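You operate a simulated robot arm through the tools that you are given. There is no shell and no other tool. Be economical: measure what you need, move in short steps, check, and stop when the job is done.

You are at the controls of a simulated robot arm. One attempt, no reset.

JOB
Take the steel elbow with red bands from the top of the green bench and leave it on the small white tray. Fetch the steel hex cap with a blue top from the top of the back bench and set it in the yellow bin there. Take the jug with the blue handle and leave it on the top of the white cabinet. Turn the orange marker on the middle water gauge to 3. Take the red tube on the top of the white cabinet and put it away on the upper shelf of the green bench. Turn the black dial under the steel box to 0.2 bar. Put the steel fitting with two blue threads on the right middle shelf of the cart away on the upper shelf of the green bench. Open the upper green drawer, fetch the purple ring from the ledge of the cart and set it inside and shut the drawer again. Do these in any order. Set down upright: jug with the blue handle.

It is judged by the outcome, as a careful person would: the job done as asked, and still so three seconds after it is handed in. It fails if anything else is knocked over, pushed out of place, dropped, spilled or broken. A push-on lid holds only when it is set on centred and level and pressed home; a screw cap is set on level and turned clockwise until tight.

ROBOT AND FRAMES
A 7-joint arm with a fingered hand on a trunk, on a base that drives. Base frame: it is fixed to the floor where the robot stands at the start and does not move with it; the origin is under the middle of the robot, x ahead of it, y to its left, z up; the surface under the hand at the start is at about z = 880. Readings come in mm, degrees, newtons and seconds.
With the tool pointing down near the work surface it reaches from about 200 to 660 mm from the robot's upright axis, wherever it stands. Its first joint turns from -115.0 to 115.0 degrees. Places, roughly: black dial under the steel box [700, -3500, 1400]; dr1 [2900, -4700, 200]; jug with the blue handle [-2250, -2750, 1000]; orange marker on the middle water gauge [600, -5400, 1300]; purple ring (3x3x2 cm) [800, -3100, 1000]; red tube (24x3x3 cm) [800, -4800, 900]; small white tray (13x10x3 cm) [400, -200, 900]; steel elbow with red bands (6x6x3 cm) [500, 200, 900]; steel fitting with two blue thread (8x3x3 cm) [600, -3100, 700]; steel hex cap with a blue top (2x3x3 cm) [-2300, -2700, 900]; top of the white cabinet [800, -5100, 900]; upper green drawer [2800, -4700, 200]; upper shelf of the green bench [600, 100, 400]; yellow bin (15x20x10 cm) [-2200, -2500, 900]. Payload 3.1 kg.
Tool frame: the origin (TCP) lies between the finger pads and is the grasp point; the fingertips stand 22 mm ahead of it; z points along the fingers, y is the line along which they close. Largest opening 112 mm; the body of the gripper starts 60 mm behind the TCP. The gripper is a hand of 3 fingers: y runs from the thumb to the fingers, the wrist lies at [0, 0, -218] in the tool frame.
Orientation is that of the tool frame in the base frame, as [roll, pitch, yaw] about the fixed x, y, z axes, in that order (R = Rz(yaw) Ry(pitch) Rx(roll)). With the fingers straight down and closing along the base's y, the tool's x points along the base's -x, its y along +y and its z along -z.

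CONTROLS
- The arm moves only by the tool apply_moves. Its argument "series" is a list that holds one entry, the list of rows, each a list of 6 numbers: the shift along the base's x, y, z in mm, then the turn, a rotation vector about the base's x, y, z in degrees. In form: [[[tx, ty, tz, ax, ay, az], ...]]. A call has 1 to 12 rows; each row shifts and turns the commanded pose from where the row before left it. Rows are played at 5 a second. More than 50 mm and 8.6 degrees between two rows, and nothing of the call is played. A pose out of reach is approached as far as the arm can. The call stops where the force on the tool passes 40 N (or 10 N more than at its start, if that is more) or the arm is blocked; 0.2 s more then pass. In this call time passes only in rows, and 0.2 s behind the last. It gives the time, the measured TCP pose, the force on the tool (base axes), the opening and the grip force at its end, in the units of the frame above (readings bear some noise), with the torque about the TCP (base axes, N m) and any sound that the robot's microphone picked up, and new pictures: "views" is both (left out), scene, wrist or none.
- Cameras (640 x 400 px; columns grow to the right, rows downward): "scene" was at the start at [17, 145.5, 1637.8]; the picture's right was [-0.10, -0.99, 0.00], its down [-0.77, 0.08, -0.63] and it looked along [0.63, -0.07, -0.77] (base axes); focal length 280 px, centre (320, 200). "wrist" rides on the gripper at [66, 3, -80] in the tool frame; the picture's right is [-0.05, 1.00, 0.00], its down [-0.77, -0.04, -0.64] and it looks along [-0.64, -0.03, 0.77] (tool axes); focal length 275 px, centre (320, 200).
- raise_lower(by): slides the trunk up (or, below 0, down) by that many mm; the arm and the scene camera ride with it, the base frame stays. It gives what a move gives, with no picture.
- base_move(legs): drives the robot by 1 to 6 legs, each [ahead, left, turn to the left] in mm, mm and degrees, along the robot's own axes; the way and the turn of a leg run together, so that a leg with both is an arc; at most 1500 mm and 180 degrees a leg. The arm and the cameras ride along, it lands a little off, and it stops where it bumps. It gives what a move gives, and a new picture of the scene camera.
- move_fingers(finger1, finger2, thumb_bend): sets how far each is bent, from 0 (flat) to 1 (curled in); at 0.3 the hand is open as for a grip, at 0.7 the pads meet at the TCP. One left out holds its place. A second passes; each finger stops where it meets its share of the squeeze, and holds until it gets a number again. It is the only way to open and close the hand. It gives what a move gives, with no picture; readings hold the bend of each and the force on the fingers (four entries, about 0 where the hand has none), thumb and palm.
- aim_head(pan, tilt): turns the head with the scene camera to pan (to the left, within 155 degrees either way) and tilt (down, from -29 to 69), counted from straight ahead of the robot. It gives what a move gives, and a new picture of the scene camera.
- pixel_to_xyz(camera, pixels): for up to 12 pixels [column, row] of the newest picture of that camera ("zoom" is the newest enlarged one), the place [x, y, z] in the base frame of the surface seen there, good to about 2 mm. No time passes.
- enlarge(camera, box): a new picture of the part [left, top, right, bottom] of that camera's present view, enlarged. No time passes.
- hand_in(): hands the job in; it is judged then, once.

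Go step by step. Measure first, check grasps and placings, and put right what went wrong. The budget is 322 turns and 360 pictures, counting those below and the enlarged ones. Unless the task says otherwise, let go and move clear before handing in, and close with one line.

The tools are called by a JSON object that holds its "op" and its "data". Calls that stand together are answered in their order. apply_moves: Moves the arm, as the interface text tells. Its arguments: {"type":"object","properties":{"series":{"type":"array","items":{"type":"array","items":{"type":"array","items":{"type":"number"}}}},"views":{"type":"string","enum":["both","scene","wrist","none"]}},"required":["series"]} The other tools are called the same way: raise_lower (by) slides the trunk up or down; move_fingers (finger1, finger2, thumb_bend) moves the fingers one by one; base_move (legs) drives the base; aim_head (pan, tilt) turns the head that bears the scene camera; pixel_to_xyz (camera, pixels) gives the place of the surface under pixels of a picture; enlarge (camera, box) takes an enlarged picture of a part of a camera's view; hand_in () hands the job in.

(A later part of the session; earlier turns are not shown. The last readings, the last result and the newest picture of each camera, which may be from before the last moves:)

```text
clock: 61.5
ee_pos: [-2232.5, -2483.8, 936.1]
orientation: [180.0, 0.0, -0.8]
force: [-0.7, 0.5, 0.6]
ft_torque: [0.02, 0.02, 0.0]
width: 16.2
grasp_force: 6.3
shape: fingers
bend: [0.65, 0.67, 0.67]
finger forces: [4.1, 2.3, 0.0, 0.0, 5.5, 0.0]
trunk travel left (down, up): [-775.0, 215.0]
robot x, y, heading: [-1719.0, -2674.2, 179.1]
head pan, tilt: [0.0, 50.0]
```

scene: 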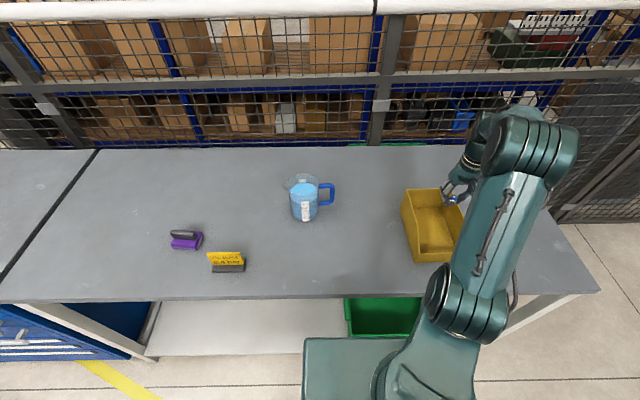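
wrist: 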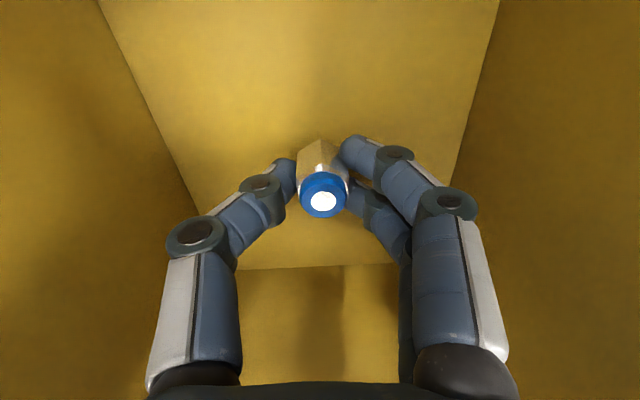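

No contact yet, and the floor should be about 5 mm further. I'll lower 5 mm, open a little and rise.

{"op": "apply_moves", "data": {"series": [[[0, 0, -3, 0, 0, 0], [0, 0, -2, 0, 0, 0]]], "views": "none"}}

{"op": "move_fingers", "data": {"finger1": 0.53, "finger2": 0.53, "thumb_bend": 0.53}}

{"op": "apply_moves", "data": {"series": [[[0, 0, 20, 0, 0, 0], [0, 0, 40, 0, 0, 0], [0, 0, 40, 0, 0, 0], [0, 0, 40, 0, 0, 0]]], "views": "wrist"}}

```text
clock: 62.1
ee_pos: [-2232.8, -2483.3, 930.1]
orientation: [-180.0, 0.0, -0.7]
force: [-0.4, -0.4, 6.0]
ft_torque: [-0.06, -0.04, 0.0]
width: 15.7
grasp_force: 7.1
shape: fingers
bend: [0.66, 0.68, 0.67]
finger forces: [5.0, 2.6, 0.0, 0.0, 6.5, 0.1]
trunk travel left (down, up): [-775.0, 215.0]
robot x, y, heading: [-1716.9, -2679.4, 179.4]
head pan, tilt: [0.0, 50.0]
```

```text
clock: 63.1
ee_pos: [-2232.7, -2484.0, 931.0]
orientation: [-179.9, 0.4, -0.9]
force: [-6.4, 0.7, 35.8]
ft_torque: [0.12, 0.16, 0.02]
width: 34.5
grasp_force: 16.9
shape: fingers
bend: [0.58, 0.58, 0.56]
finger forces: [8.4, 8.0, 0.0, 0.1, 18.2, 0.0]
trunk travel left (down, up): [-775.0, 215.0]
robot x, y, heading: [-1717.9, -2678.6, 179.0]
head pan, tilt: [0.0, 50.0]
```

```text
clock: 64.1
ee_pos: [-2231.4, -2485.1, 1069.3]
orientation: [180.0, 0.0, -1.0]
force: [0.0, 0.2, 0.3]
ft_torque: [-0.04, -0.02, -0.03]
width: 45.9
grasp_force: 0.0
shape: fingers
bend: [0.53, 0.53, 0.53]
finger forces: [0.1, 0.0, 0.0, 0.1, 0.0, 0.0]
trunk travel left (down, up): [-775.0, 215.0]
robot x, y, heading: [-1721.6, -2676.8, 179.6]
head pan, tilt: [0.0, 50.0]
```

wrist: 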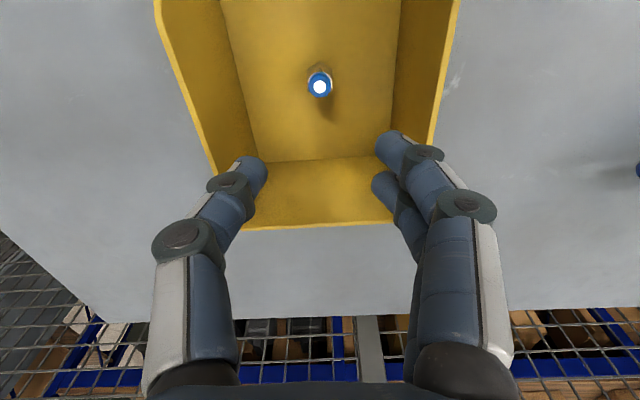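

The cap stands upright in the bin. Opening the fingers lengthens them, so from now on I'll rise a little before releasing. Next I'll go over to the jug.

{"op": "apply_moves", "data": {"series": [[[0, 0, 40, 0, 0, 0], [0, -45, 20, 0, 0, 0], [0, -45, 0, 0, 0, 0], [0, -45, 0, 0, 0, 0], [0, -45, 0, 0, 0, 0], [0, -45, 0, 0, 0, 0], [0, -45, 0, 0, 0, 0], [0, -45, 0, 0, 0, 0], [0, -45, 0, 0, 0, 0], [0, -25, 0, 0, 0, 0]]], "views": "both"}}

{"op": "move_fingers", "data": {"finger1": 0.3, "finger2": 0.3, "thumb_bend": 0.3}}

```text
clock: 66.3
ee_pos: [-2234.2, -2871.3, 1130.1]
orientation: [-179.9, 0.0, -0.9]
force: [0.1, 0.7, -0.1]
ft_torque: [0.0, -0.02, 0.0]
width: 46.0
grasp_force: 0.0
shape: fingers
bend: [0.53, 0.53, 0.53]
finger forces: [0.0, 0.1, 0.1, 0.0, 0.0, 0.0]
trunk travel left (down, up): [-775.0, 215.0]
robot x, y, heading: [-1720.9, -2674.6, 178.8]
head pan, tilt: [0.0, 50.0]
```

scene: 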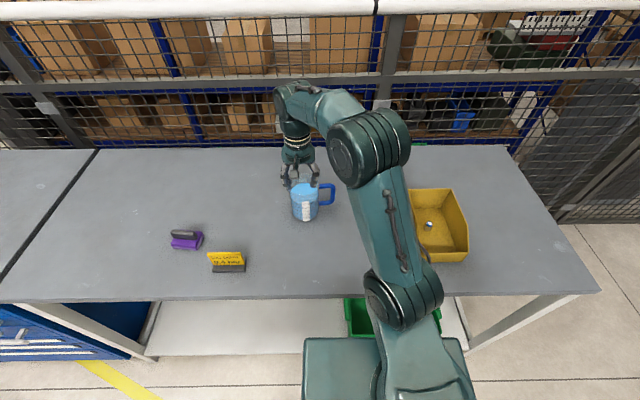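
wrist: 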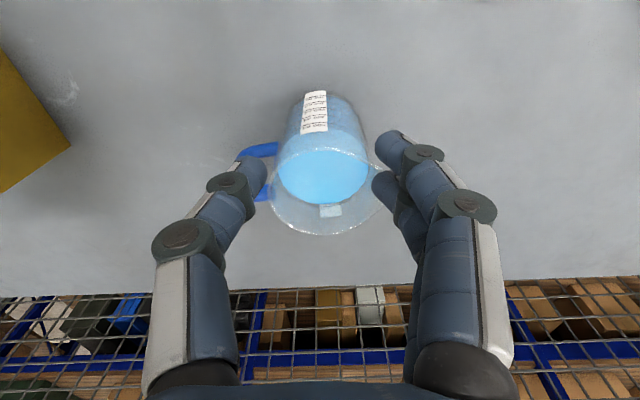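

```text
clock: 67.3
ee_pos: [-2235.5, -2870.2, 1128.4]
orientation: [180.0, 0.0, -0.8]
force: [0.4, 0.2, -0.9]
ft_torque: [-0.02, 0.0, -0.05]
width: 111.1
grasp_force: 0.1
shape: fingers
bend: [0.3, 0.3, 0.3]
finger forces: [0.0, 0.0, 0.0, 0.0, 0.0, 0.1]
trunk travel left (down, up): [-775.0, 215.0]
robot x, y, heading: [-1719.7, -2674.7, 179.0]
head pan, tilt: [0.0, 50.0]
```

I'll measure the jug's rim and body in this view.

{"op": "enlarge", "data": {"camera": "wrist", "box": [220, 70, 420, 250]}}

{"op": "pixel_to_xyz", "data": {"camera": "wrist", "pixels": [[275, 175], [325, 147], [373, 165], [328, 234], [290, 140], [353, 125], [290, 105], [343, 105], [265, 150], [320, 185], [275, 210], [370, 220]]}}

```text
2.22 times, centred on (320, 160) of wrist
```

zoom: 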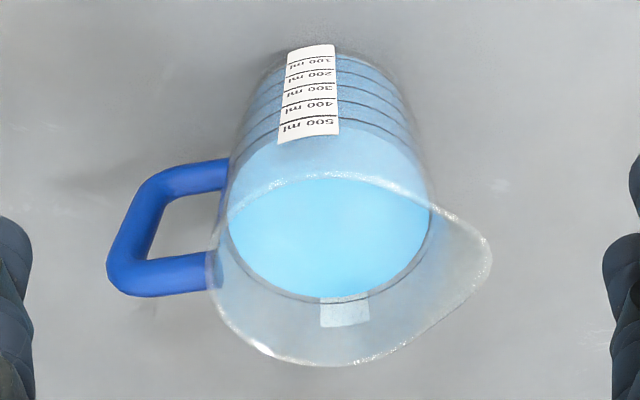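

```text
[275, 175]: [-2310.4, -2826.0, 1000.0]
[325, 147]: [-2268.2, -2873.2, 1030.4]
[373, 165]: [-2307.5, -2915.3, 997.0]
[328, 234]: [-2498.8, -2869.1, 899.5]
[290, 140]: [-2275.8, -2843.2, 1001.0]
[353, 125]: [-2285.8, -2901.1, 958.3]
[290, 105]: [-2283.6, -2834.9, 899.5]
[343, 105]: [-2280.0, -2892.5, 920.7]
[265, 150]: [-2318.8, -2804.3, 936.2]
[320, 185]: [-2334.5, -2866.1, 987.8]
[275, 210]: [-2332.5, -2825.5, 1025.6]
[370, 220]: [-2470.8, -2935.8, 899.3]
```

Jug rim: z 1030, diameter ~90, centre about (-2311,-2870), handle to +y. I'll grip it from above, closing along x, and first shift the base left for better reach.

{"op": "base_move", "data": {"legs": [[40, 190, 0]]}}

{"op": "apply_moves", "data": {"series": [[[0, 30, 0, 0, 0, 8], [0, 30, 0, 0, 0, 8], [0, 30, 0, 0, 0, 8], [0, 30, 0, 0, 0, 8], [0, 30, 0, 0, 0, 8], [0, 30, 0, 0, 0, 8], [0, 0, 0, 0, 0, 8], [0, 0, 0, 0, 0, 8], [0, 0, 0, 0, 0, 8], [0, 0, 0, 0, 0, 8], [0, 0, 0, 0, 0, 8]]], "views": "wrist"}}

```text
clock: 68.8
ee_pos: [-2276.0, -3056.5, 1130.3]
orientation: [179.9, 0.0, -0.9]
force: [-0.4, -0.5, 0.2]
ft_torque: [0.01, -0.05, 0.0]
width: 111.3
grasp_force: 0.1
shape: fingers
bend: [0.3, 0.3, 0.3]
finger forces: [0.1, 0.0, 0.0, 0.1, 0.0, 0.0]
trunk travel left (down, up): [-775.0, 215.0]
robot x, y, heading: [-1760.7, -2861.1, 179.3]
head pan, tilt: [0.0, 50.0]
```

scene: 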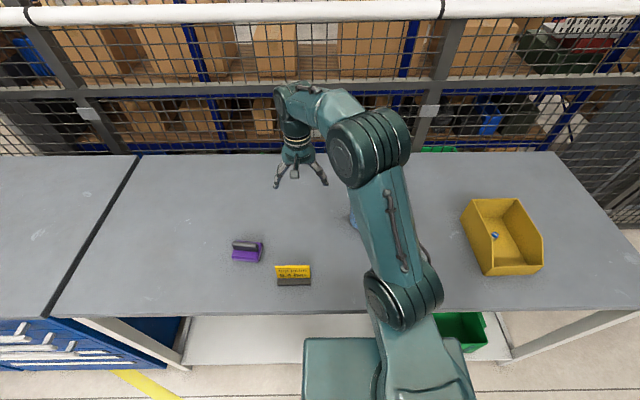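

```text
clock: 71.2
ee_pos: [-2274.5, -2875.7, 1130.3]
orientation: [-180.0, 0.0, 87.3]
force: [-0.1, -0.3, -0.1]
ft_torque: [0.03, 0.01, 0.0]
width: 111.2
grasp_force: 0.1
shape: fingers
bend: [0.3, 0.3, 0.3]
finger forces: [0.0, 0.0, 0.1, 0.0, 0.0, 0.0]
trunk travel left (down, up): [-775.0, 215.0]
robot x, y, heading: [-1761.8, -2859.4, 179.2]
head pan, tilt: [0.0, 50.0]
```

wrist: 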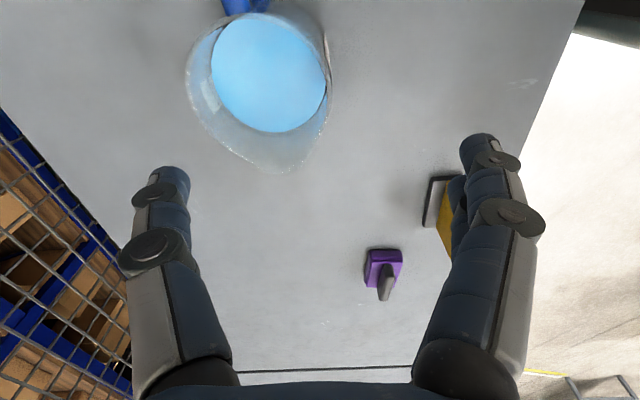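

Now I'll measure the jug from this angle.

{"op": "pixel_to_xyz", "data": {"camera": "wrist", "pixels": [[188, 80], [328, 75], [327, 95], [283, 172], [240, 5], [210, 75], [315, 120], [268, 75]]}}

{"op": "apply_moves", "data": {"series": [[[-36, 5, -20, 0, 0, 2.7]]], "views": "wrist"}}

```text
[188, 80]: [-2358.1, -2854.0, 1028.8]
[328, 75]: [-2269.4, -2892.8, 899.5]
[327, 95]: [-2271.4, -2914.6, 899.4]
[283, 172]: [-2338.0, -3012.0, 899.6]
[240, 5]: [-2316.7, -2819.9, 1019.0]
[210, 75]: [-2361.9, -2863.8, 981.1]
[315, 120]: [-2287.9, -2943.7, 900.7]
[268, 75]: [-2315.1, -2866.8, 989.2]
```

```text
clock: 71.6
ee_pos: [-2312.5, -2871.0, 1109.4]
orientation: [179.8, 0.0, 90.0]
force: [0.7, -0.5, -0.5]
ft_torque: [-0.01, -0.02, 0.03]
width: 111.3
grasp_force: 0.0
shape: fingers
bend: [0.3, 0.3, 0.3]
finger forces: [0.0, 0.0, 0.1, 0.0, 0.0, 0.0]
trunk travel left (down, up): [-775.0, 215.0]
robot x, y, heading: [-1764.6, -2859.9, 179.3]
head pan, tilt: [0.0, 50.0]
```

wrist: 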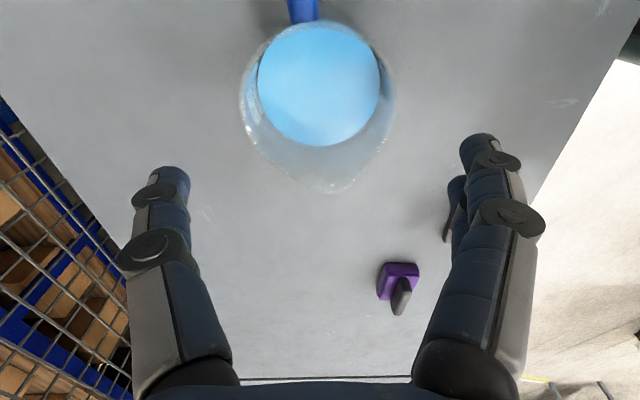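

The jug rim spans columns 240–396, so it's centred at 318. I'll descend to check the sides clear.

{"op": "apply_moves", "data": {"series": [[[0, 0, -30, 0, 0, 0], [0, 0, -20, 0, 0, 0]]], "views": "wrist"}}

{"op": "enlarge", "data": {"camera": "scene", "box": [260, 80, 460, 280]}}

```text
clock: 72.2
ee_pos: [-2309.6, -2870.6, 1057.5]
orientation: [180.0, 0.0, 89.9]
force: [0.3, 0.5, 0.2]
ft_torque: [0.02, -0.01, -0.01]
width: 111.6
grasp_force: 0.1
shape: fingers
bend: [0.3, 0.3, 0.3]
finger forces: [0.0, 0.1, 0.0, 0.1, 0.0, 0.0]
trunk travel left (down, up): [-775.0, 215.0]
robot x, y, heading: [-1764.1, -2861.1, 179.0]
head pan, tilt: [0.0, 50.0]
```

wrist: 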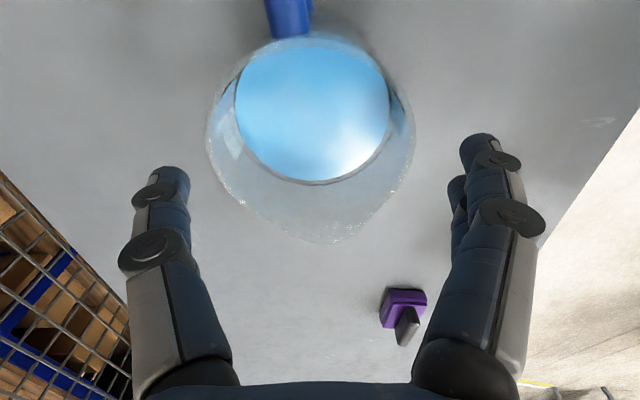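

```text
2.00 times, centred on (360, 180) of scene
```

zoom: 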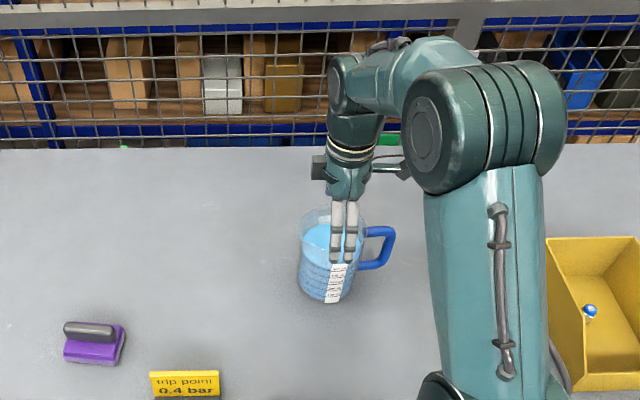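

The jug centre is about 4 mm to thumb side (-x). I'll adjust and descend to z≈984 in small steps.

{"op": "apply_moves", "data": {"series": [[[-4, 0, -15, 0, 0, 0], [0, 0, -20, 0, 0, 0], [0, 0, -20, 0, 0, 0], [0, 0, -19, 0, 0, 0]]], "views": "both"}}

```text
clock: 73.2
ee_pos: [-2316.2, -2872.2, 1000.2]
orientation: [-179.0, 0.2, 90.0]
force: [8.6, -0.8, 29.7]
ft_torque: [0.04, -0.02, -0.14]
width: 123.1
grasp_force: 18.2
shape: fingers
bend: [0.3, 0.3, 0.3]
finger forces: [10.8, 12.3, 0.1, 0.0, 13.6, 0.0]
trunk travel left (down, up): [-775.0, 215.0]
robot x, y, heading: [-1763.3, -2862.0, 179.4]
head pan, tilt: [0.0, 50.0]
stopped in row 4: the force on the tool passed its limit at 51 N (the readings are from after the stop); the commanded pose is now the measured one
```

scene: 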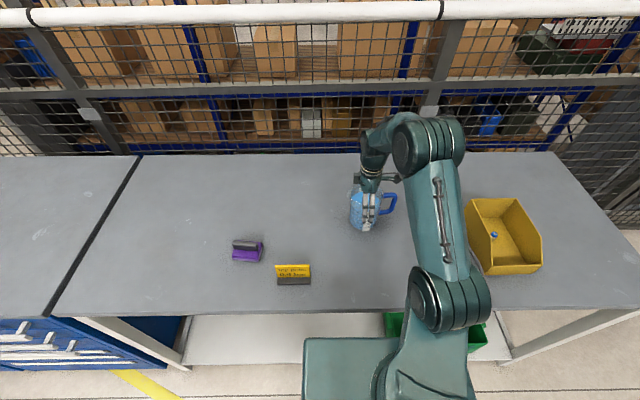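
wrist: 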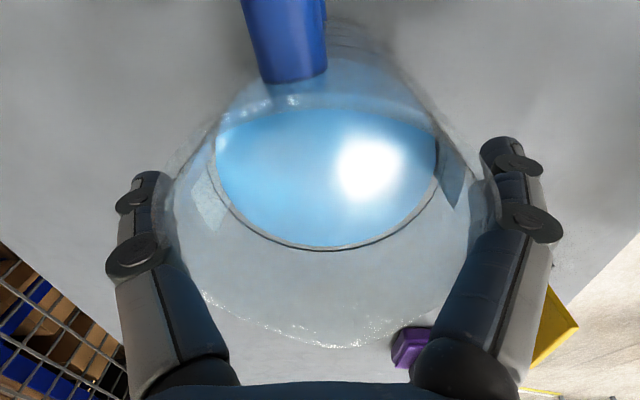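

The open fingers were a tight fit on the rim. I'll open them wider (bend 0.2), re-level and go on down.

{"op": "move_fingers", "data": {"finger1": 0.2, "finger2": 0.2, "thumb_bend": 0.2}}

{"op": "apply_moves", "data": {"series": [[[0, 0, 0, -1, 0, 0]]], "views": "wrist"}}

```text
clock: 74.2
ee_pos: [-2315.8, -2870.6, 999.2]
orientation: [-179.1, 0.1, 90.0]
force: [0.0, -1.7, 28.3]
ft_torque: [0.08, -0.31, -0.05]
width: 135.5
grasp_force: 12.6
shape: fingers
bend: [0.2, 0.2, 0.2]
finger forces: [6.7, 8.3, 0.0, 0.0, 10.1, 0.1]
trunk travel left (down, up): [-775.0, 215.0]
robot x, y, heading: [-1760.4, -2859.9, 179.3]
head pan, tilt: [0.0, 50.0]
```

```text
clock: 74.6
ee_pos: [-2315.4, -2871.8, 998.2]
orientation: [-179.1, 1.1, 90.0]
force: [0.0, -4.9, 32.1]
ft_torque: [0.2, -0.34, -0.11]
width: 135.8
grasp_force: 13.7
shape: fingers
bend: [0.2, 0.2, 0.2]
finger forces: [7.3, 8.7, 0.0, 0.0, 11.5, 0.0]
trunk travel left (down, up): [-775.0, 215.0]
robot x, y, heading: [-1763.6, -2858.6, 178.9]
head pan, tilt: [0.0, 50.0]
```

wrist: 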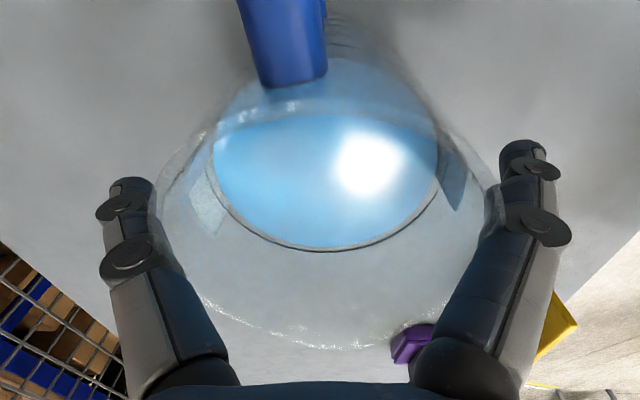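

The rim is now contacting the finger roots, so this is deep enough, about 30 mm below the rim. I'll re-level, rise 3 mm and close.

{"op": "apply_moves", "data": {"series": [[[0, 0, 4, 1, -0.9, 0]]], "views": "none"}}

{"op": "move_fingers", "data": {"finger1": 0.45, "finger2": 0.45, "thumb_bend": 0.45}}

{"op": "apply_moves", "data": {"series": [[[0, 0, 1, 0, 0, 0]]], "views": "wrist"}}

```text
clock: 75.0
ee_pos: [-2313.6, -2871.5, 1000.1]
orientation: [179.6, 0.0, 89.9]
force: [1.9, -1.8, 10.5]
ft_torque: [0.09, 0.35, 0.01]
width: 134.6
grasp_force: 7.1
shape: fingers
bend: [0.2, 0.2, 0.2]
finger forces: [2.4, 3.5, 0.0, 0.0, 8.7, 0.0]
trunk travel left (down, up): [-775.0, 215.0]
robot x, y, heading: [-1758.8, -2864.5, 179.3]
head pan, tilt: [0.0, 50.0]
```

```text
clock: 76.0
ee_pos: [-2314.9, -2871.4, 1000.7]
orientation: [179.9, 0.1, 89.9]
force: [4.3, -1.5, 15.2]
ft_torque: [0.09, 0.06, -0.03]
width: 100.0
grasp_force: 32.8
shape: fingers
bend: [0.44, 0.44, 0.45]
finger forces: [17.9, 17.7, 0.0, 0.0, 29.9, 0.1]
trunk travel left (down, up): [-775.0, 215.0]
robot x, y, heading: [-1761.3, -2865.3, 179.2]
head pan, tilt: [0.0, 50.0]
```

```text
clock: 76.4
ee_pos: [-2317.0, -2871.8, 1001.3]
orientation: [179.8, 0.1, 89.9]
force: [3.3, -1.4, 9.1]
ft_torque: [0.03, 0.15, -0.06]
width: 100.0
grasp_force: 31.0
shape: fingers
bend: [0.44, 0.44, 0.45]
finger forces: [16.5, 16.3, 0.0, 0.0, 28.8, 0.0]
trunk travel left (down, up): [-775.0, 215.0]
robot x, y, heading: [-1761.1, -2861.0, 179.3]
head pan, tilt: [0.0, 50.0]
```

wrist: 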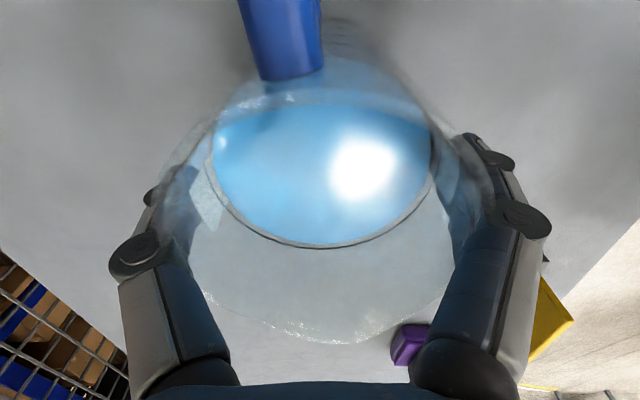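

The grip is 31 N on all three fingers. I'll squeeze a touch more and lift gently.

{"op": "move_fingers", "data": {"finger1": 0.5, "finger2": 0.5, "thumb_bend": 0.5}}

{"op": "apply_moves", "data": {"series": [[[0, 0, 3, 0, 0, 0], [0, 0, 5, 0, 0, 0], [0, 0, 8, 0, 0, 0], [0, 0, 8, 0, 0, 0]]], "views": "both"}}

```text
clock: 77.4
ee_pos: [-2317.2, -2870.2, 1001.3]
orientation: [179.8, 0.2, 89.9]
force: [1.4, 0.3, 8.4]
ft_torque: [-0.04, 0.23, -0.03]
width: 92.7
grasp_force: 34.5
shape: fingers
bend: [0.49, 0.49, 0.5]
finger forces: [17.9, 17.1, 0.0, 0.0, 34.7, 0.0]
trunk travel left (down, up): [-775.0, 215.0]
robot x, y, heading: [-1759.0, -2863.6, 179.5]
head pan, tilt: [0.0, 50.0]
```

```text
clock: 78.4
ee_pos: [-2318.1, -2872.3, 1025.2]
orientation: [179.7, 0.2, 89.9]
force: [-0.2, -0.9, -5.9]
ft_torque: [-0.07, -0.04, -0.02]
width: 90.9
grasp_force: 35.0
shape: fingers
bend: [0.48, 0.49, 0.49]
finger forces: [19.0, 17.0, 0.1, 0.0, 33.9, 0.1]
trunk travel left (down, up): [-775.0, 215.0]
robot x, y, heading: [-1762.7, -2863.8, 179.3]
head pan, tilt: [0.0, 50.0]
```

scene: 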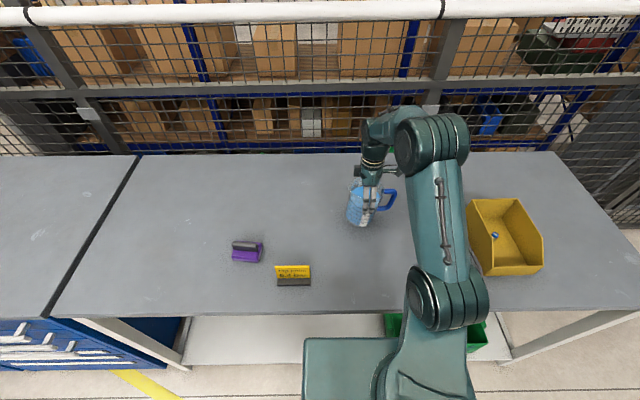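
wrist: 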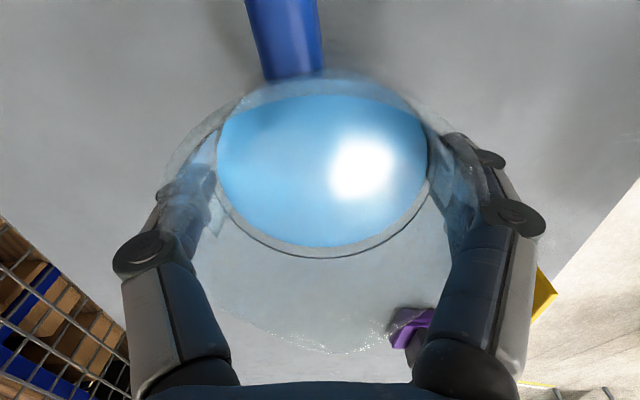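

The jug is lifted level and carries about 6 N. I'll raise it further and draw it in for driving.

{"op": "apply_moves", "data": {"series": [[[0, 0, 15, 0, 0, 0], [5, 0, 15, 0, 0, 0], [15, 0, 15, 0, 0, 0], [20, 0, 15, 0, 0, 0], [20, 0, 15, 0, 0, 0], [20, 0, 15, 0, 0, 0], [20, 0, 10, 0, 0, 0], [20, 0, 0, 0, 0, 0], [20, 0, 0, 0, 0, 0], [15, 0, 0, 0, 0, 0], [10, 0, 0, 0, 0, 0], [5, 0, 0, 0, 0, 0]]], "views": "none"}}

{"op": "base_move", "data": {"legs": [[-600, 0, 0]]}}

{"op": "aim_head", "data": {"pan": 110, "tilt": 20}}

```text
clock: 81.0
ee_pos: [-2146.7, -2871.1, 1126.9]
orientation: [179.7, 0.1, 89.9]
force: [-0.2, -0.3, -6.6]
ft_torque: [-0.08, -0.02, -0.04]
width: 90.2
grasp_force: 35.2
shape: fingers
bend: [0.48, 0.49, 0.49]
finger forces: [19.1, 16.8, 0.0, 0.1, 34.8, 0.0]
trunk travel left (down, up): [-775.0, 215.0]
robot x, y, heading: [-1760.0, -2864.0, 179.2]
head pan, tilt: [0.0, 50.0]
```

```text
clock: 84.4
ee_pos: [-1536.4, -2879.8, 1126.1]
orientation: [179.7, 0.1, 90.5]
force: [-0.4, 0.5, -5.9]
ft_torque: [-0.14, 0.01, 0.0]
width: 90.3
grasp_force: 35.5
shape: fingers
bend: [0.48, 0.49, 0.49]
finger forces: [19.2, 16.9, 0.0, 0.0, 35.1, 0.1]
trunk travel left (down, up): [-775.0, 215.0]
robot x, y, heading: [-1150.7, -2868.0, 180.0]
head pan, tilt: [0.0, 50.0]
```

scene: 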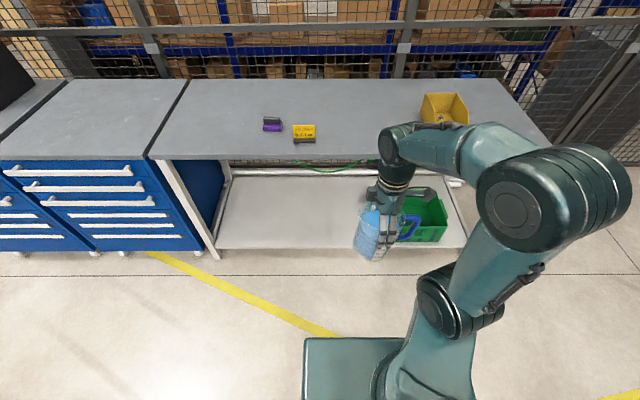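

```text
clock: 86.3
ee_pos: [-1537.2, -2878.7, 1125.4]
orientation: [179.8, 0.2, 90.5]
force: [0.3, 0.3, -6.0]
ft_torque: [-0.08, -0.02, -0.03]
width: 90.2
grasp_force: 35.2
shape: fingers
bend: [0.48, 0.49, 0.49]
finger forces: [19.0, 16.8, 0.0, 0.1, 35.1, 0.0]
trunk travel left (down, up): [-775.0, 215.0]
robot x, y, heading: [-1148.4, -2864.7, 179.8]
head pan, tilt: [110.0, 20.0]
```

scene: 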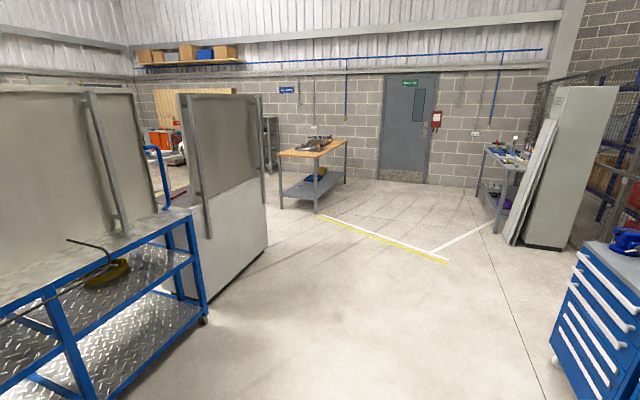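

The south end of the white cabinet looks open. I'll measure the clearances there.

{"op": "pixel_to_xyz", "data": {"camera": "scene", "pixels": [[217, 298], [267, 247], [315, 210], [283, 207], [290, 152], [347, 183], [200, 215], [205, 318], [270, 160], [205, 150], [550, 355], [250, 165]]}}

```text
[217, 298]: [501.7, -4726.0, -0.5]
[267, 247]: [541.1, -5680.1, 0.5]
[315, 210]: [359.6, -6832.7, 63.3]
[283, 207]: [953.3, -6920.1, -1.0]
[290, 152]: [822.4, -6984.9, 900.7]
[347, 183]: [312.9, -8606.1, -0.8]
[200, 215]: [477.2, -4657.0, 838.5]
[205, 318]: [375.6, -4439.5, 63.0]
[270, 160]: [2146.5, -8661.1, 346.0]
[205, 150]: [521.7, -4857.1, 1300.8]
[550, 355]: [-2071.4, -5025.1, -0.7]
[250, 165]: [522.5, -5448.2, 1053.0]
```

There's a 1.1 m gap between the cabinet (y -5680) and wooden bench (y -6830). I'll drive left to y≈-6250 and then look along the gap.

{"op": "base_move", "data": {"legs": [[0, 1200, 0], [0, 1200, 0], [0, 985, 0]]}}

{"op": "aim_head", "data": {"pan": 150, "tilt": 20}}

{"op": "aim_head", "data": {"pan": -150, "tilt": 20}}

```text
clock: 102.5
ee_pos: [-1448.8, -6204.5, 1125.0]
orientation: [179.8, 0.1, 91.3]
force: [1.0, -0.8, -6.0]
ft_torque: [-0.12, -0.02, -0.02]
width: 90.3
grasp_force: 35.5
shape: fingers
bend: [0.48, 0.49, 0.49]
finger forces: [19.3, 17.3, 0.0, 0.1, 35.3, 0.0]
trunk travel left (down, up): [-775.0, 215.0]
robot x, y, heading: [-1061.2, -6183.8, -179.5]
head pan, tilt: [110.0, 20.0]
```

scene: 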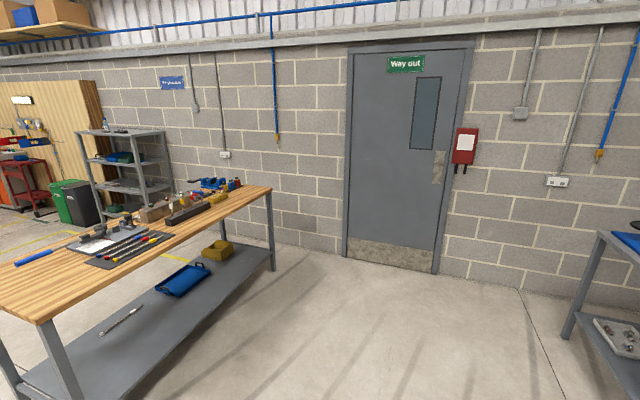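

```text
clock: 103.6
ee_pos: [-1449.7, -6204.7, 1125.1]
orientation: [179.6, 0.2, 91.4]
force: [0.2, -0.7, -5.7]
ft_torque: [-0.08, -0.03, 0.0]
width: 90.4
grasp_force: 35.8
shape: fingers
bend: [0.48, 0.49, 0.49]
finger forces: [19.3, 17.1, 0.0, 0.0, 35.2, 0.0]
trunk travel left (down, up): [-775.0, 215.0]
robot x, y, heading: [-1065.6, -6187.9, -179.1]
head pan, tilt: [150.0, 20.0]
```

scene: 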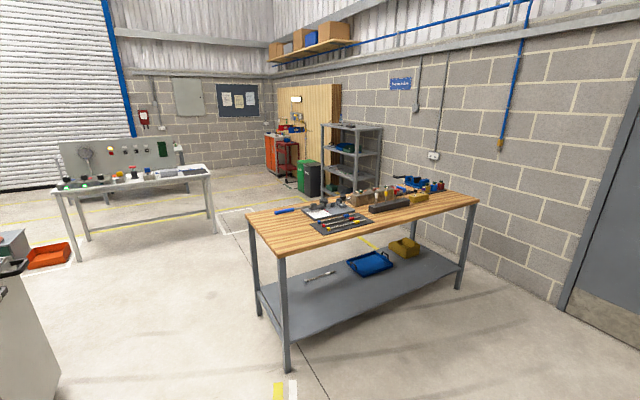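

```text
clock: 107.7
ee_pos: [-1449.1, -6205.9, 1124.5]
orientation: [179.7, 0.0, 91.4]
force: [0.7, 0.0, -5.9]
ft_torque: [-0.11, 0.02, 0.01]
width: 90.1
grasp_force: 36.0
shape: fingers
bend: [0.48, 0.49, 0.49]
finger forces: [19.3, 17.0, 0.0, 0.0, 35.1, 0.0]
trunk travel left (down, up): [-775.0, 215.0]
robot x, y, heading: [-1060.5, -6186.9, -179.0]
head pan, tilt: [-150.0, 20.0]
```

scene: 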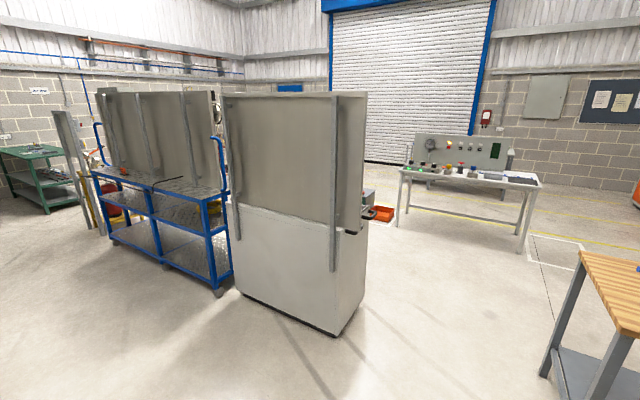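

I'll measure the passage: the cabinet corner, wood bench legs, white table legs and orange crate.

{"op": "pixel_to_xyz", "data": {"camera": "scene", "pixels": [[340, 335], [365, 278], [398, 227], [520, 252], [380, 220], [545, 376], [582, 252], [365, 225], [372, 195], [362, 222], [530, 235]]}}

```text
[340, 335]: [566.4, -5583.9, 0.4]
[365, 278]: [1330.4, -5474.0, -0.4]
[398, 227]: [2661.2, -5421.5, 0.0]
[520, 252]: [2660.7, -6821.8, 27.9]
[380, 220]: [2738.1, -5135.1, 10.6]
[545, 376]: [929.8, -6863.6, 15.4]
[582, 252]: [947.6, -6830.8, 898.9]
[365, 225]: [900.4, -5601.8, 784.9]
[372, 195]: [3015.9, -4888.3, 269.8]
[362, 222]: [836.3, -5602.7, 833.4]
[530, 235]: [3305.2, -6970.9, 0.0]
```

The corridor behind the cabinet runs from x 920 to 2650. I'll back through the gap to x≈1550, then move right to y≈-5150.

{"op": "base_move", "data": {"legs": [[0, 0, -0.9], [-1300, 0, 0], [-1310, 0, 0]]}}

{"op": "aim_head", "data": {"pan": -60, "tilt": 25}}

```text
clock: 121.0
ee_pos: [1214.4, -6226.9, 1126.3]
orientation: [179.7, 0.0, 88.7]
force: [0.1, -0.8, -6.6]
ft_torque: [-0.11, -0.01, -0.01]
width: 90.2
grasp_force: 35.6
shape: fingers
bend: [0.48, 0.49, 0.49]
finger forces: [19.2, 17.0, 0.1, 0.0, 35.7, 0.1]
trunk travel left (down, up): [-775.0, 215.0]
robot x, y, heading: [1602.6, -6224.8, 178.0]
head pan, tilt: [-150.0, 20.0]
```

scene: 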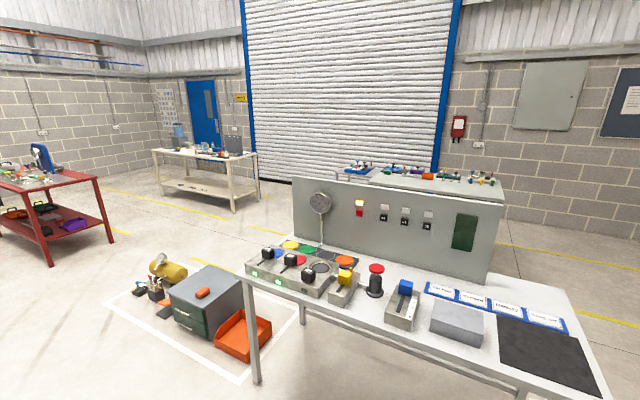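

```text
clock: 122.6
ee_pos: [1214.9, -6226.7, 1126.0]
orientation: [179.6, 0.2, 88.8]
force: [0.7, -0.3, -6.1]
ft_torque: [-0.08, -0.02, -0.03]
width: 90.0
grasp_force: 35.3
shape: fingers
bend: [0.48, 0.49, 0.49]
finger forces: [19.2, 16.9, 0.1, 0.0, 35.9, 0.1]
trunk travel left (down, up): [-775.0, 215.0]
robot x, y, heading: [1602.4, -6227.5, 178.2]
head pan, tilt: [-60.0, 25.0]
```

scene: 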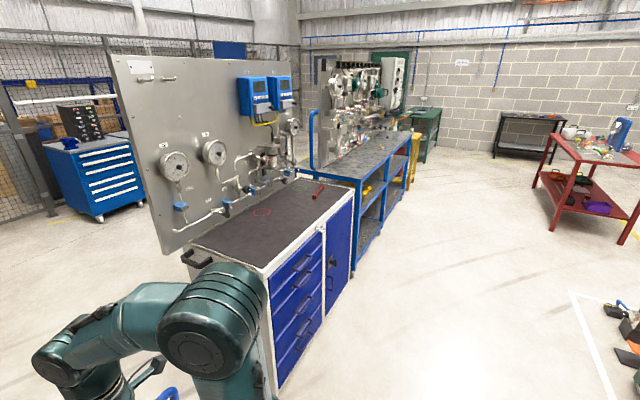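

The cabinet's working side faces me. I'll drive right to y≈-5150 and face it.

{"op": "base_move", "data": {"legs": [[0, 0, 1.9], [0, -1080, 0]]}}

{"op": "aim_head", "data": {"pan": 0, "tilt": 35}}

```text
clock: 128.5
ee_pos: [1199.4, -5172.8, 1125.1]
orientation: [179.7, 0.2, 92.6]
force: [-1.0, 0.0, -6.5]
ft_torque: [-0.1, -0.01, 0.06]
width: 90.2
grasp_force: 36.2
shape: fingers
bend: [0.47, 0.49, 0.49]
finger forces: [19.5, 17.1, 0.0, 0.0, 35.9, 0.0]
trunk travel left (down, up): [-775.0, 215.0]
robot x, y, heading: [1587.7, -5143.9, -178.3]
head pan, tilt: [-60.0, 25.0]
```

scene: 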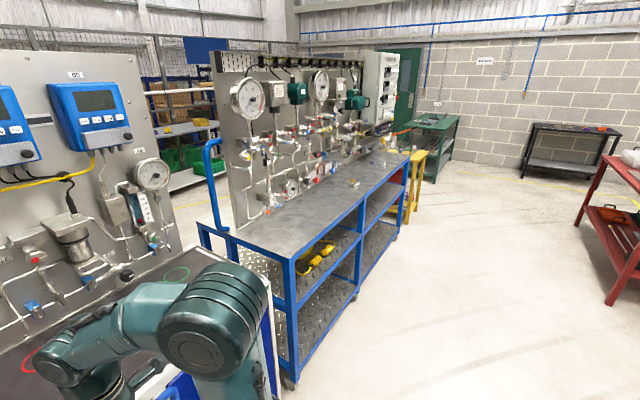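

```text
clock: 129.8
ee_pos: [1198.4, -5171.5, 1125.7]
orientation: [179.6, 0.1, 92.5]
force: [0.3, -0.4, -6.3]
ft_torque: [-0.08, -0.03, 0.03]
width: 90.1
grasp_force: 35.8
shape: fingers
bend: [0.47, 0.49, 0.49]
finger forces: [19.4, 17.1, 0.1, 0.0, 35.8, 0.0]
trunk travel left (down, up): [-775.0, 215.0]
robot x, y, heading: [1585.9, -5145.2, -178.1]
head pan, tilt: [0.0, 35.0]
```

scene: 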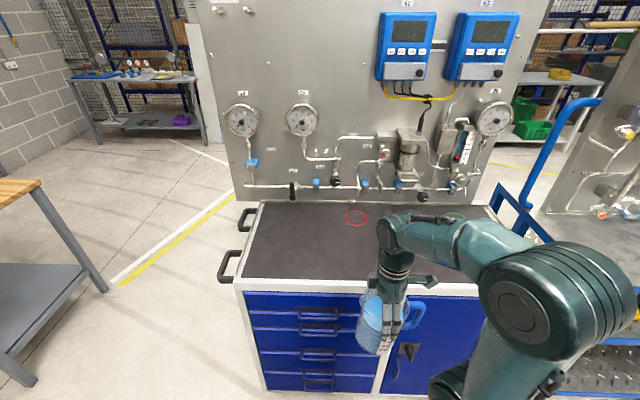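

I'll enlarge the cabinet top and panel, including the red circle near (357,218).

{"op": "enlarge", "data": {"camera": "scene", "box": [220, 70, 540, 270]}}

{"op": "pixel_to_xyz", "data": {"camera": "scene", "pixels": [[357, 218], [346, 218], [368, 218], [300, 210], [300, 260], [280, 280], [260, 205], [490, 215], [243, 118], [302, 119], [495, 118], [320, 230]]}}

```text
2.00 times, centred on (380, 170) of scene
```

zoom: 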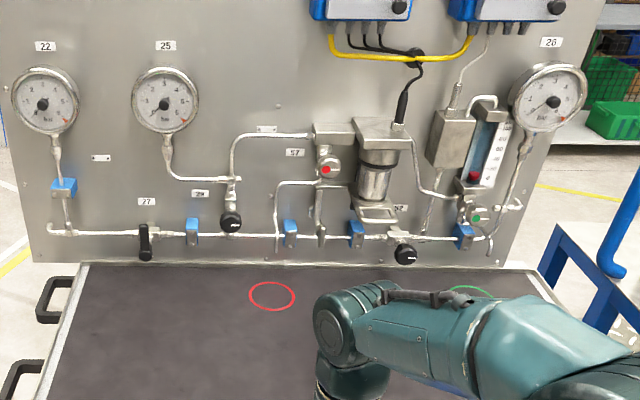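

```text
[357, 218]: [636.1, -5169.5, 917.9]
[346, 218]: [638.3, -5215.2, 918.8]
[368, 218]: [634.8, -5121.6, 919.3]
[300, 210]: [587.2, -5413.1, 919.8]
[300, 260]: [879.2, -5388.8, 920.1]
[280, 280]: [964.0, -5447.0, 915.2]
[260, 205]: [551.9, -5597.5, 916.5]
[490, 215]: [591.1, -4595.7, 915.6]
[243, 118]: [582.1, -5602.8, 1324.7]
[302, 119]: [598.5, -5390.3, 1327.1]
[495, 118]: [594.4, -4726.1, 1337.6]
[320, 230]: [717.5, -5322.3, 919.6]
```

The rings are painted, and the top is at z≈920. I'll drive ahead to x≈1270 for placing the jug.

{"op": "base_move", "data": {"legs": [[0, 0, -1.8], [310, 0, 0]]}}

{"op": "aim_head", "data": {"pan": 0, "tilt": 55}}

```text
clock: 132.3
ee_pos: [879.4, -5158.1, 1124.3]
orientation: [179.6, 0.1, 90.6]
force: [-0.6, -0.2, -6.2]
ft_torque: [-0.12, -0.03, 0.0]
width: 90.0
grasp_force: 36.3
shape: fingers
bend: [0.47, 0.49, 0.49]
finger forces: [19.5, 17.1, 0.0, 0.0, 35.9, 0.0]
trunk travel left (down, up): [-775.0, 215.0]
robot x, y, heading: [1263.7, -5144.0, 180.1]
head pan, tilt: [0.0, 35.0]
```

scene: 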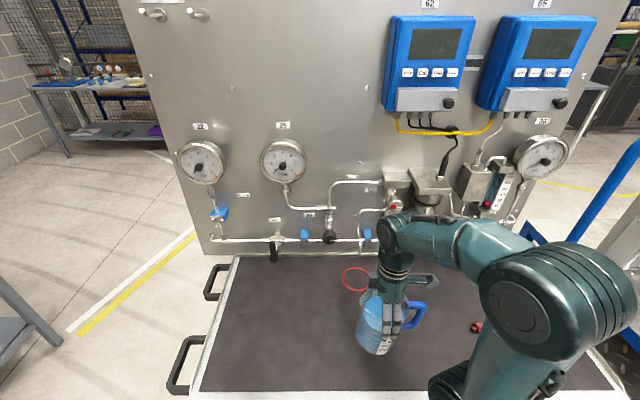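

```text
clock: 133.2
ee_pos: [879.9, -5157.7, 1125.4]
orientation: [179.7, 0.1, 90.6]
force: [-0.4, 0.1, -6.3]
ft_torque: [-0.09, -0.02, -0.04]
width: 90.3
grasp_force: 36.7
shape: fingers
bend: [0.47, 0.49, 0.49]
finger forces: [19.4, 17.2, 0.0, 0.0, 35.9, 0.0]
trunk travel left (down, up): [-775.0, 215.0]
robot x, y, heading: [1267.7, -5146.3, 179.8]
head pan, tilt: [0.0, 55.0]
```

scene: 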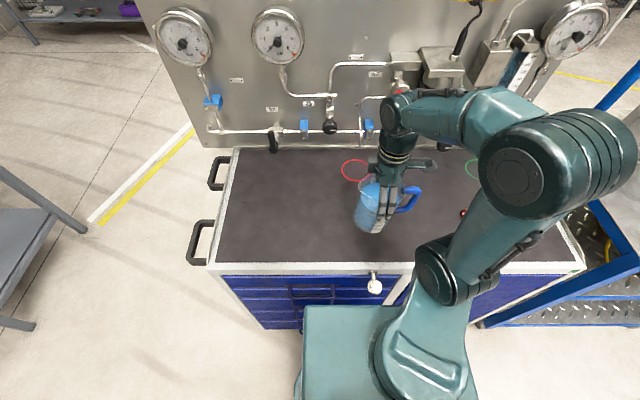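

The area left of the arm is clear. I'll move the jug to about (790,-5230) and lower it.

{"op": "apply_moves", "data": {"series": [[[-15, -12, 0, 0, 0, 0], [-20, -15, 0, 0, 0, 0], [-20, -15, 0, 0, 0, 0], [-20, -15, 0, 0, 0, 0], [-15, -13, -10, 0, 0, 0], [0, 0, -20, 0, 0, 0], [0, 0, -20, 0, 0, 0], [0, 0, -20, 0, 0, 0], [0, 0, -15, 0, 0, 0], [0, 0, -8, 0, 0, 0]]], "views": "both"}}

```text
clock: 135.3
ee_pos: [787.5, -5228.8, 1031.6]
orientation: [179.6, 0.1, 90.6]
force: [-0.1, 0.1, -6.1]
ft_torque: [-0.12, 0.0, -0.01]
width: 90.1
grasp_force: 36.1
shape: fingers
bend: [0.47, 0.49, 0.49]
finger forces: [19.3, 17.2, 0.0, 0.1, 36.1, 0.1]
trunk travel left (down, up): [-775.0, 215.0]
robot x, y, heading: [1266.8, -5142.2, 179.9]
head pan, tilt: [0.0, 55.0]
```

scene: 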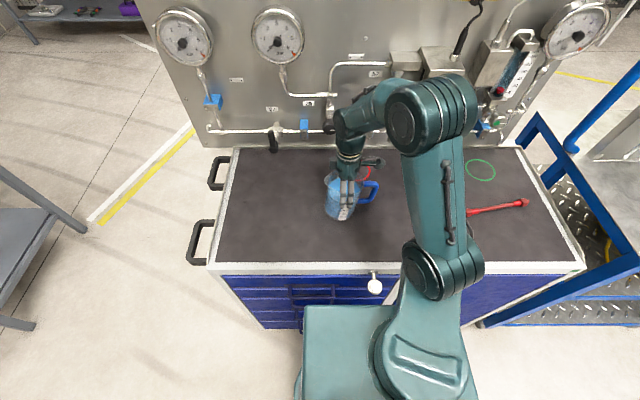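
wrist: 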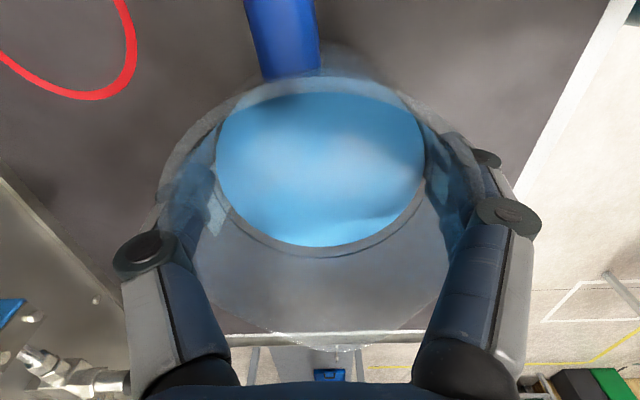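

Jug is about 8 mm above the top. I'll lower in 2 mm steps and watch for contact force.

{"op": "apply_moves", "data": {"series": [[[0, 0, -3, 0, 0, 0], [0, 0, -2, 0, 0, 0], [0, 0, -2, 0, 0, 0]]], "views": "none"}}

{"op": "apply_moves", "data": {"series": [[[0, 0, -1.5, 0, 0, 0], [0, 0, -1, 0, 0, 0]]], "views": "none"}}

```text
clock: 136.2
ee_pos: [790.9, -5231.3, 1027.9]
orientation: [-180.0, 0.2, 90.6]
force: [-1.2, -5.8, 15.8]
ft_torque: [0.12, -0.08, 0.02]
width: 90.3
grasp_force: 41.4
shape: fingers
bend: [0.47, 0.49, 0.49]
finger forces: [21.0, 20.7, 0.0, 0.0, 40.9, 0.0]
trunk travel left (down, up): [-775.0, 215.0]
robot x, y, heading: [1266.3, -5145.0, 180.1]
head pan, tilt: [0.0, 55.0]
```

```text
clock: 136.8
ee_pos: [789.4, -5233.0, 1027.0]
orientation: [-179.5, 0.3, 90.7]
force: [0.2, -7.3, 24.9]
ft_torque: [0.23, -0.47, -0.16]
width: 90.1
grasp_force: 39.1
shape: fingers
bend: [0.48, 0.49, 0.49]
finger forces: [20.4, 21.7, 0.0, 0.0, 36.0, 0.0]
trunk travel left (down, up): [-775.0, 215.0]
robot x, y, heading: [1264.8, -5143.0, 180.3]
head pan, tilt: [0.0, 55.0]
stopped in row 2: the force on the tool passed its limit at 41 N (the readings are from after the stop); the commanded pose is now the measured one
```

The jug has landed. I'll relieve 1.5 mm, then open the fingers.

{"op": "apply_moves", "data": {"series": [[[0, 0, 1.5, 0, 0, 0]]], "views": "none"}}

{"op": "move_fingers", "data": {"finger1": 0.35, "finger2": 0.35, "thumb_bend": 0.35}}

{"op": "move_fingers", "data": {"finger1": 0.2, "finger2": 0.2, "thumb_bend": 0.2}}

{"op": "apply_moves", "data": {"series": [[[0, 0, 4, 0, 0, 0]]], "views": "wrist"}}

```text
clock: 137.2
ee_pos: [789.2, -5231.3, 1026.4]
orientation: [-179.7, 0.3, 90.7]
force: [-1.2, -6.6, 23.5]
ft_torque: [0.18, -0.27, -0.09]
width: 90.0
grasp_force: 37.9
shape: fingers
bend: [0.48, 0.49, 0.49]
finger forces: [19.0, 20.6, 0.1, 0.0, 37.2, 0.0]
trunk travel left (down, up): [-775.0, 215.0]
robot x, y, heading: [1266.9, -5144.1, 180.1]
head pan, tilt: [0.0, 55.0]
```

```text
clock: 138.2
ee_pos: [790.4, -5230.2, 1025.8]
orientation: [-179.8, 0.2, 90.7]
force: [-2.1, -6.6, 23.9]
ft_torque: [0.19, -0.06, -0.02]
width: 110.0
grasp_force: 18.3
shape: fingers
bend: [0.35, 0.35, 0.35]
finger forces: [7.0, 10.6, 0.1, 0.1, 18.9, 0.0]
trunk travel left (down, up): [-775.0, 215.0]
robot x, y, heading: [1262.2, -5143.6, 180.0]
head pan, tilt: [0.0, 55.0]
```

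```text
clock: 139.2
ee_pos: [789.5, -5230.2, 1024.4]
orientation: [-179.9, 0.3, 90.8]
force: [-1.2, -1.5, 5.7]
ft_torque: [0.08, 0.11, 0.01]
width: 131.4
grasp_force: 3.4
shape: fingers
bend: [0.2, 0.2, 0.2]
finger forces: [0.5, 1.9, 0.1, 0.0, 4.8, 0.0]
trunk travel left (down, up): [-775.0, 215.0]
robot x, y, heading: [1266.8, -5146.8, 179.8]
head pan, tilt: [0.0, 55.0]
```

```text
clock: 139.6
ee_pos: [787.6, -5229.9, 1028.0]
orientation: [179.9, 0.3, 90.6]
force: [0.0, -0.8, -0.3]
ft_torque: [-0.02, -0.02, 0.04]
width: 129.8
grasp_force: 0.1
shape: fingers
bend: [0.2, 0.2, 0.2]
finger forces: [0.1, 0.1, 0.0, 0.0, 0.2, 0.0]
trunk travel left (down, up): [-775.0, 215.0]
robot x, y, heading: [1264.7, -5146.0, 179.9]
head pan, tilt: [0.0, 55.0]
```

wrist: 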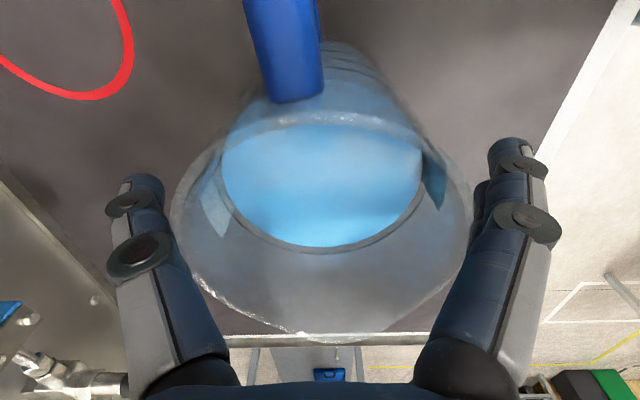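

The fingers are free of the jug. I'll rise straight up.

{"op": "apply_moves", "data": {"series": [[[0, 0, 10, 0, 0, 0], [0, 0, 20, 0, 0, 0], [0, 0, 30, 0, 0, 0], [0, 0, 40, 0, 0, 0], [0, 0, 40, 0, 0, 0]]], "views": "both"}}

{"op": "enlarge", "data": {"camera": "scene", "box": [220, 0, 340, 75]}}

{"op": "enlarge", "data": {"camera": "scene", "box": [440, 150, 560, 225]}}

```text
clock: 140.8
ee_pos: [790.3, -5227.5, 1172.9]
orientation: [-180.0, 0.3, 90.7]
force: [-0.3, 0.2, -0.5]
ft_torque: [-0.04, -0.03, 0.02]
width: 129.7
grasp_force: 0.1
shape: fingers
bend: [0.2, 0.2, 0.2]
finger forces: [0.0, 0.1, 0.0, 0.1, 0.0, 0.0]
trunk travel left (down, up): [-775.0, 215.0]
robot x, y, heading: [1264.8, -5143.6, 179.9]
head pan, tilt: [0.0, 55.0]
```

scene: 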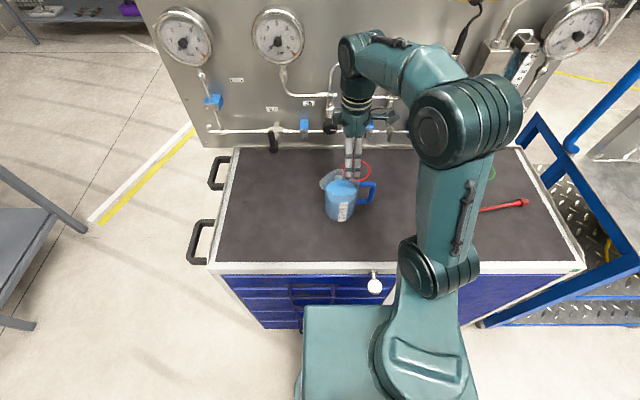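
wrist: 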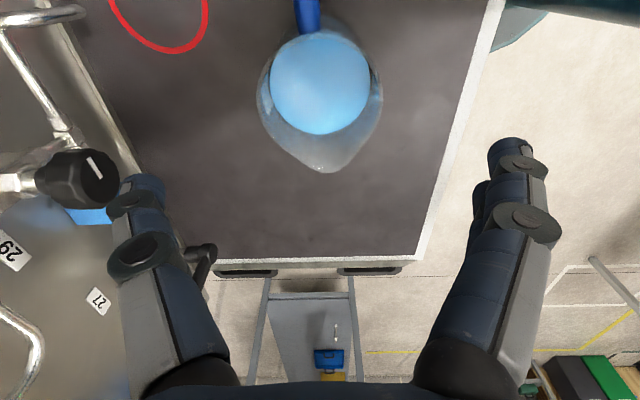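

```text
5.33 times, centred on (280, 38) of scene
```

zoom: 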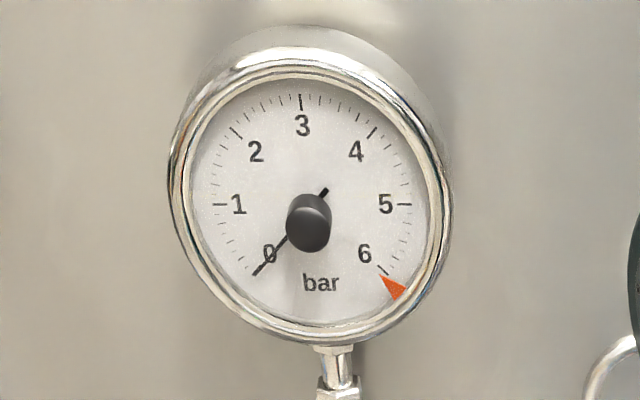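

```text
5.33 times, centred on (500, 188) of scene
```

zoom: 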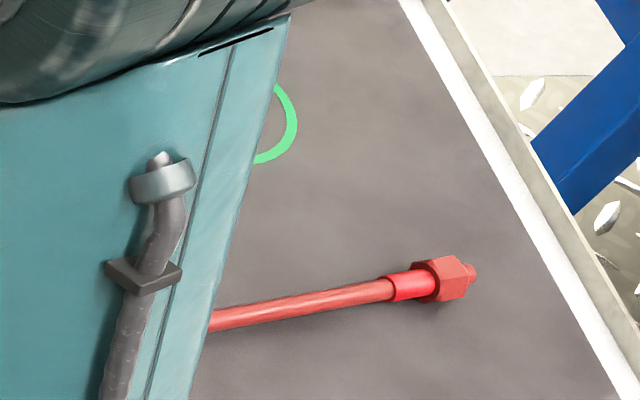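

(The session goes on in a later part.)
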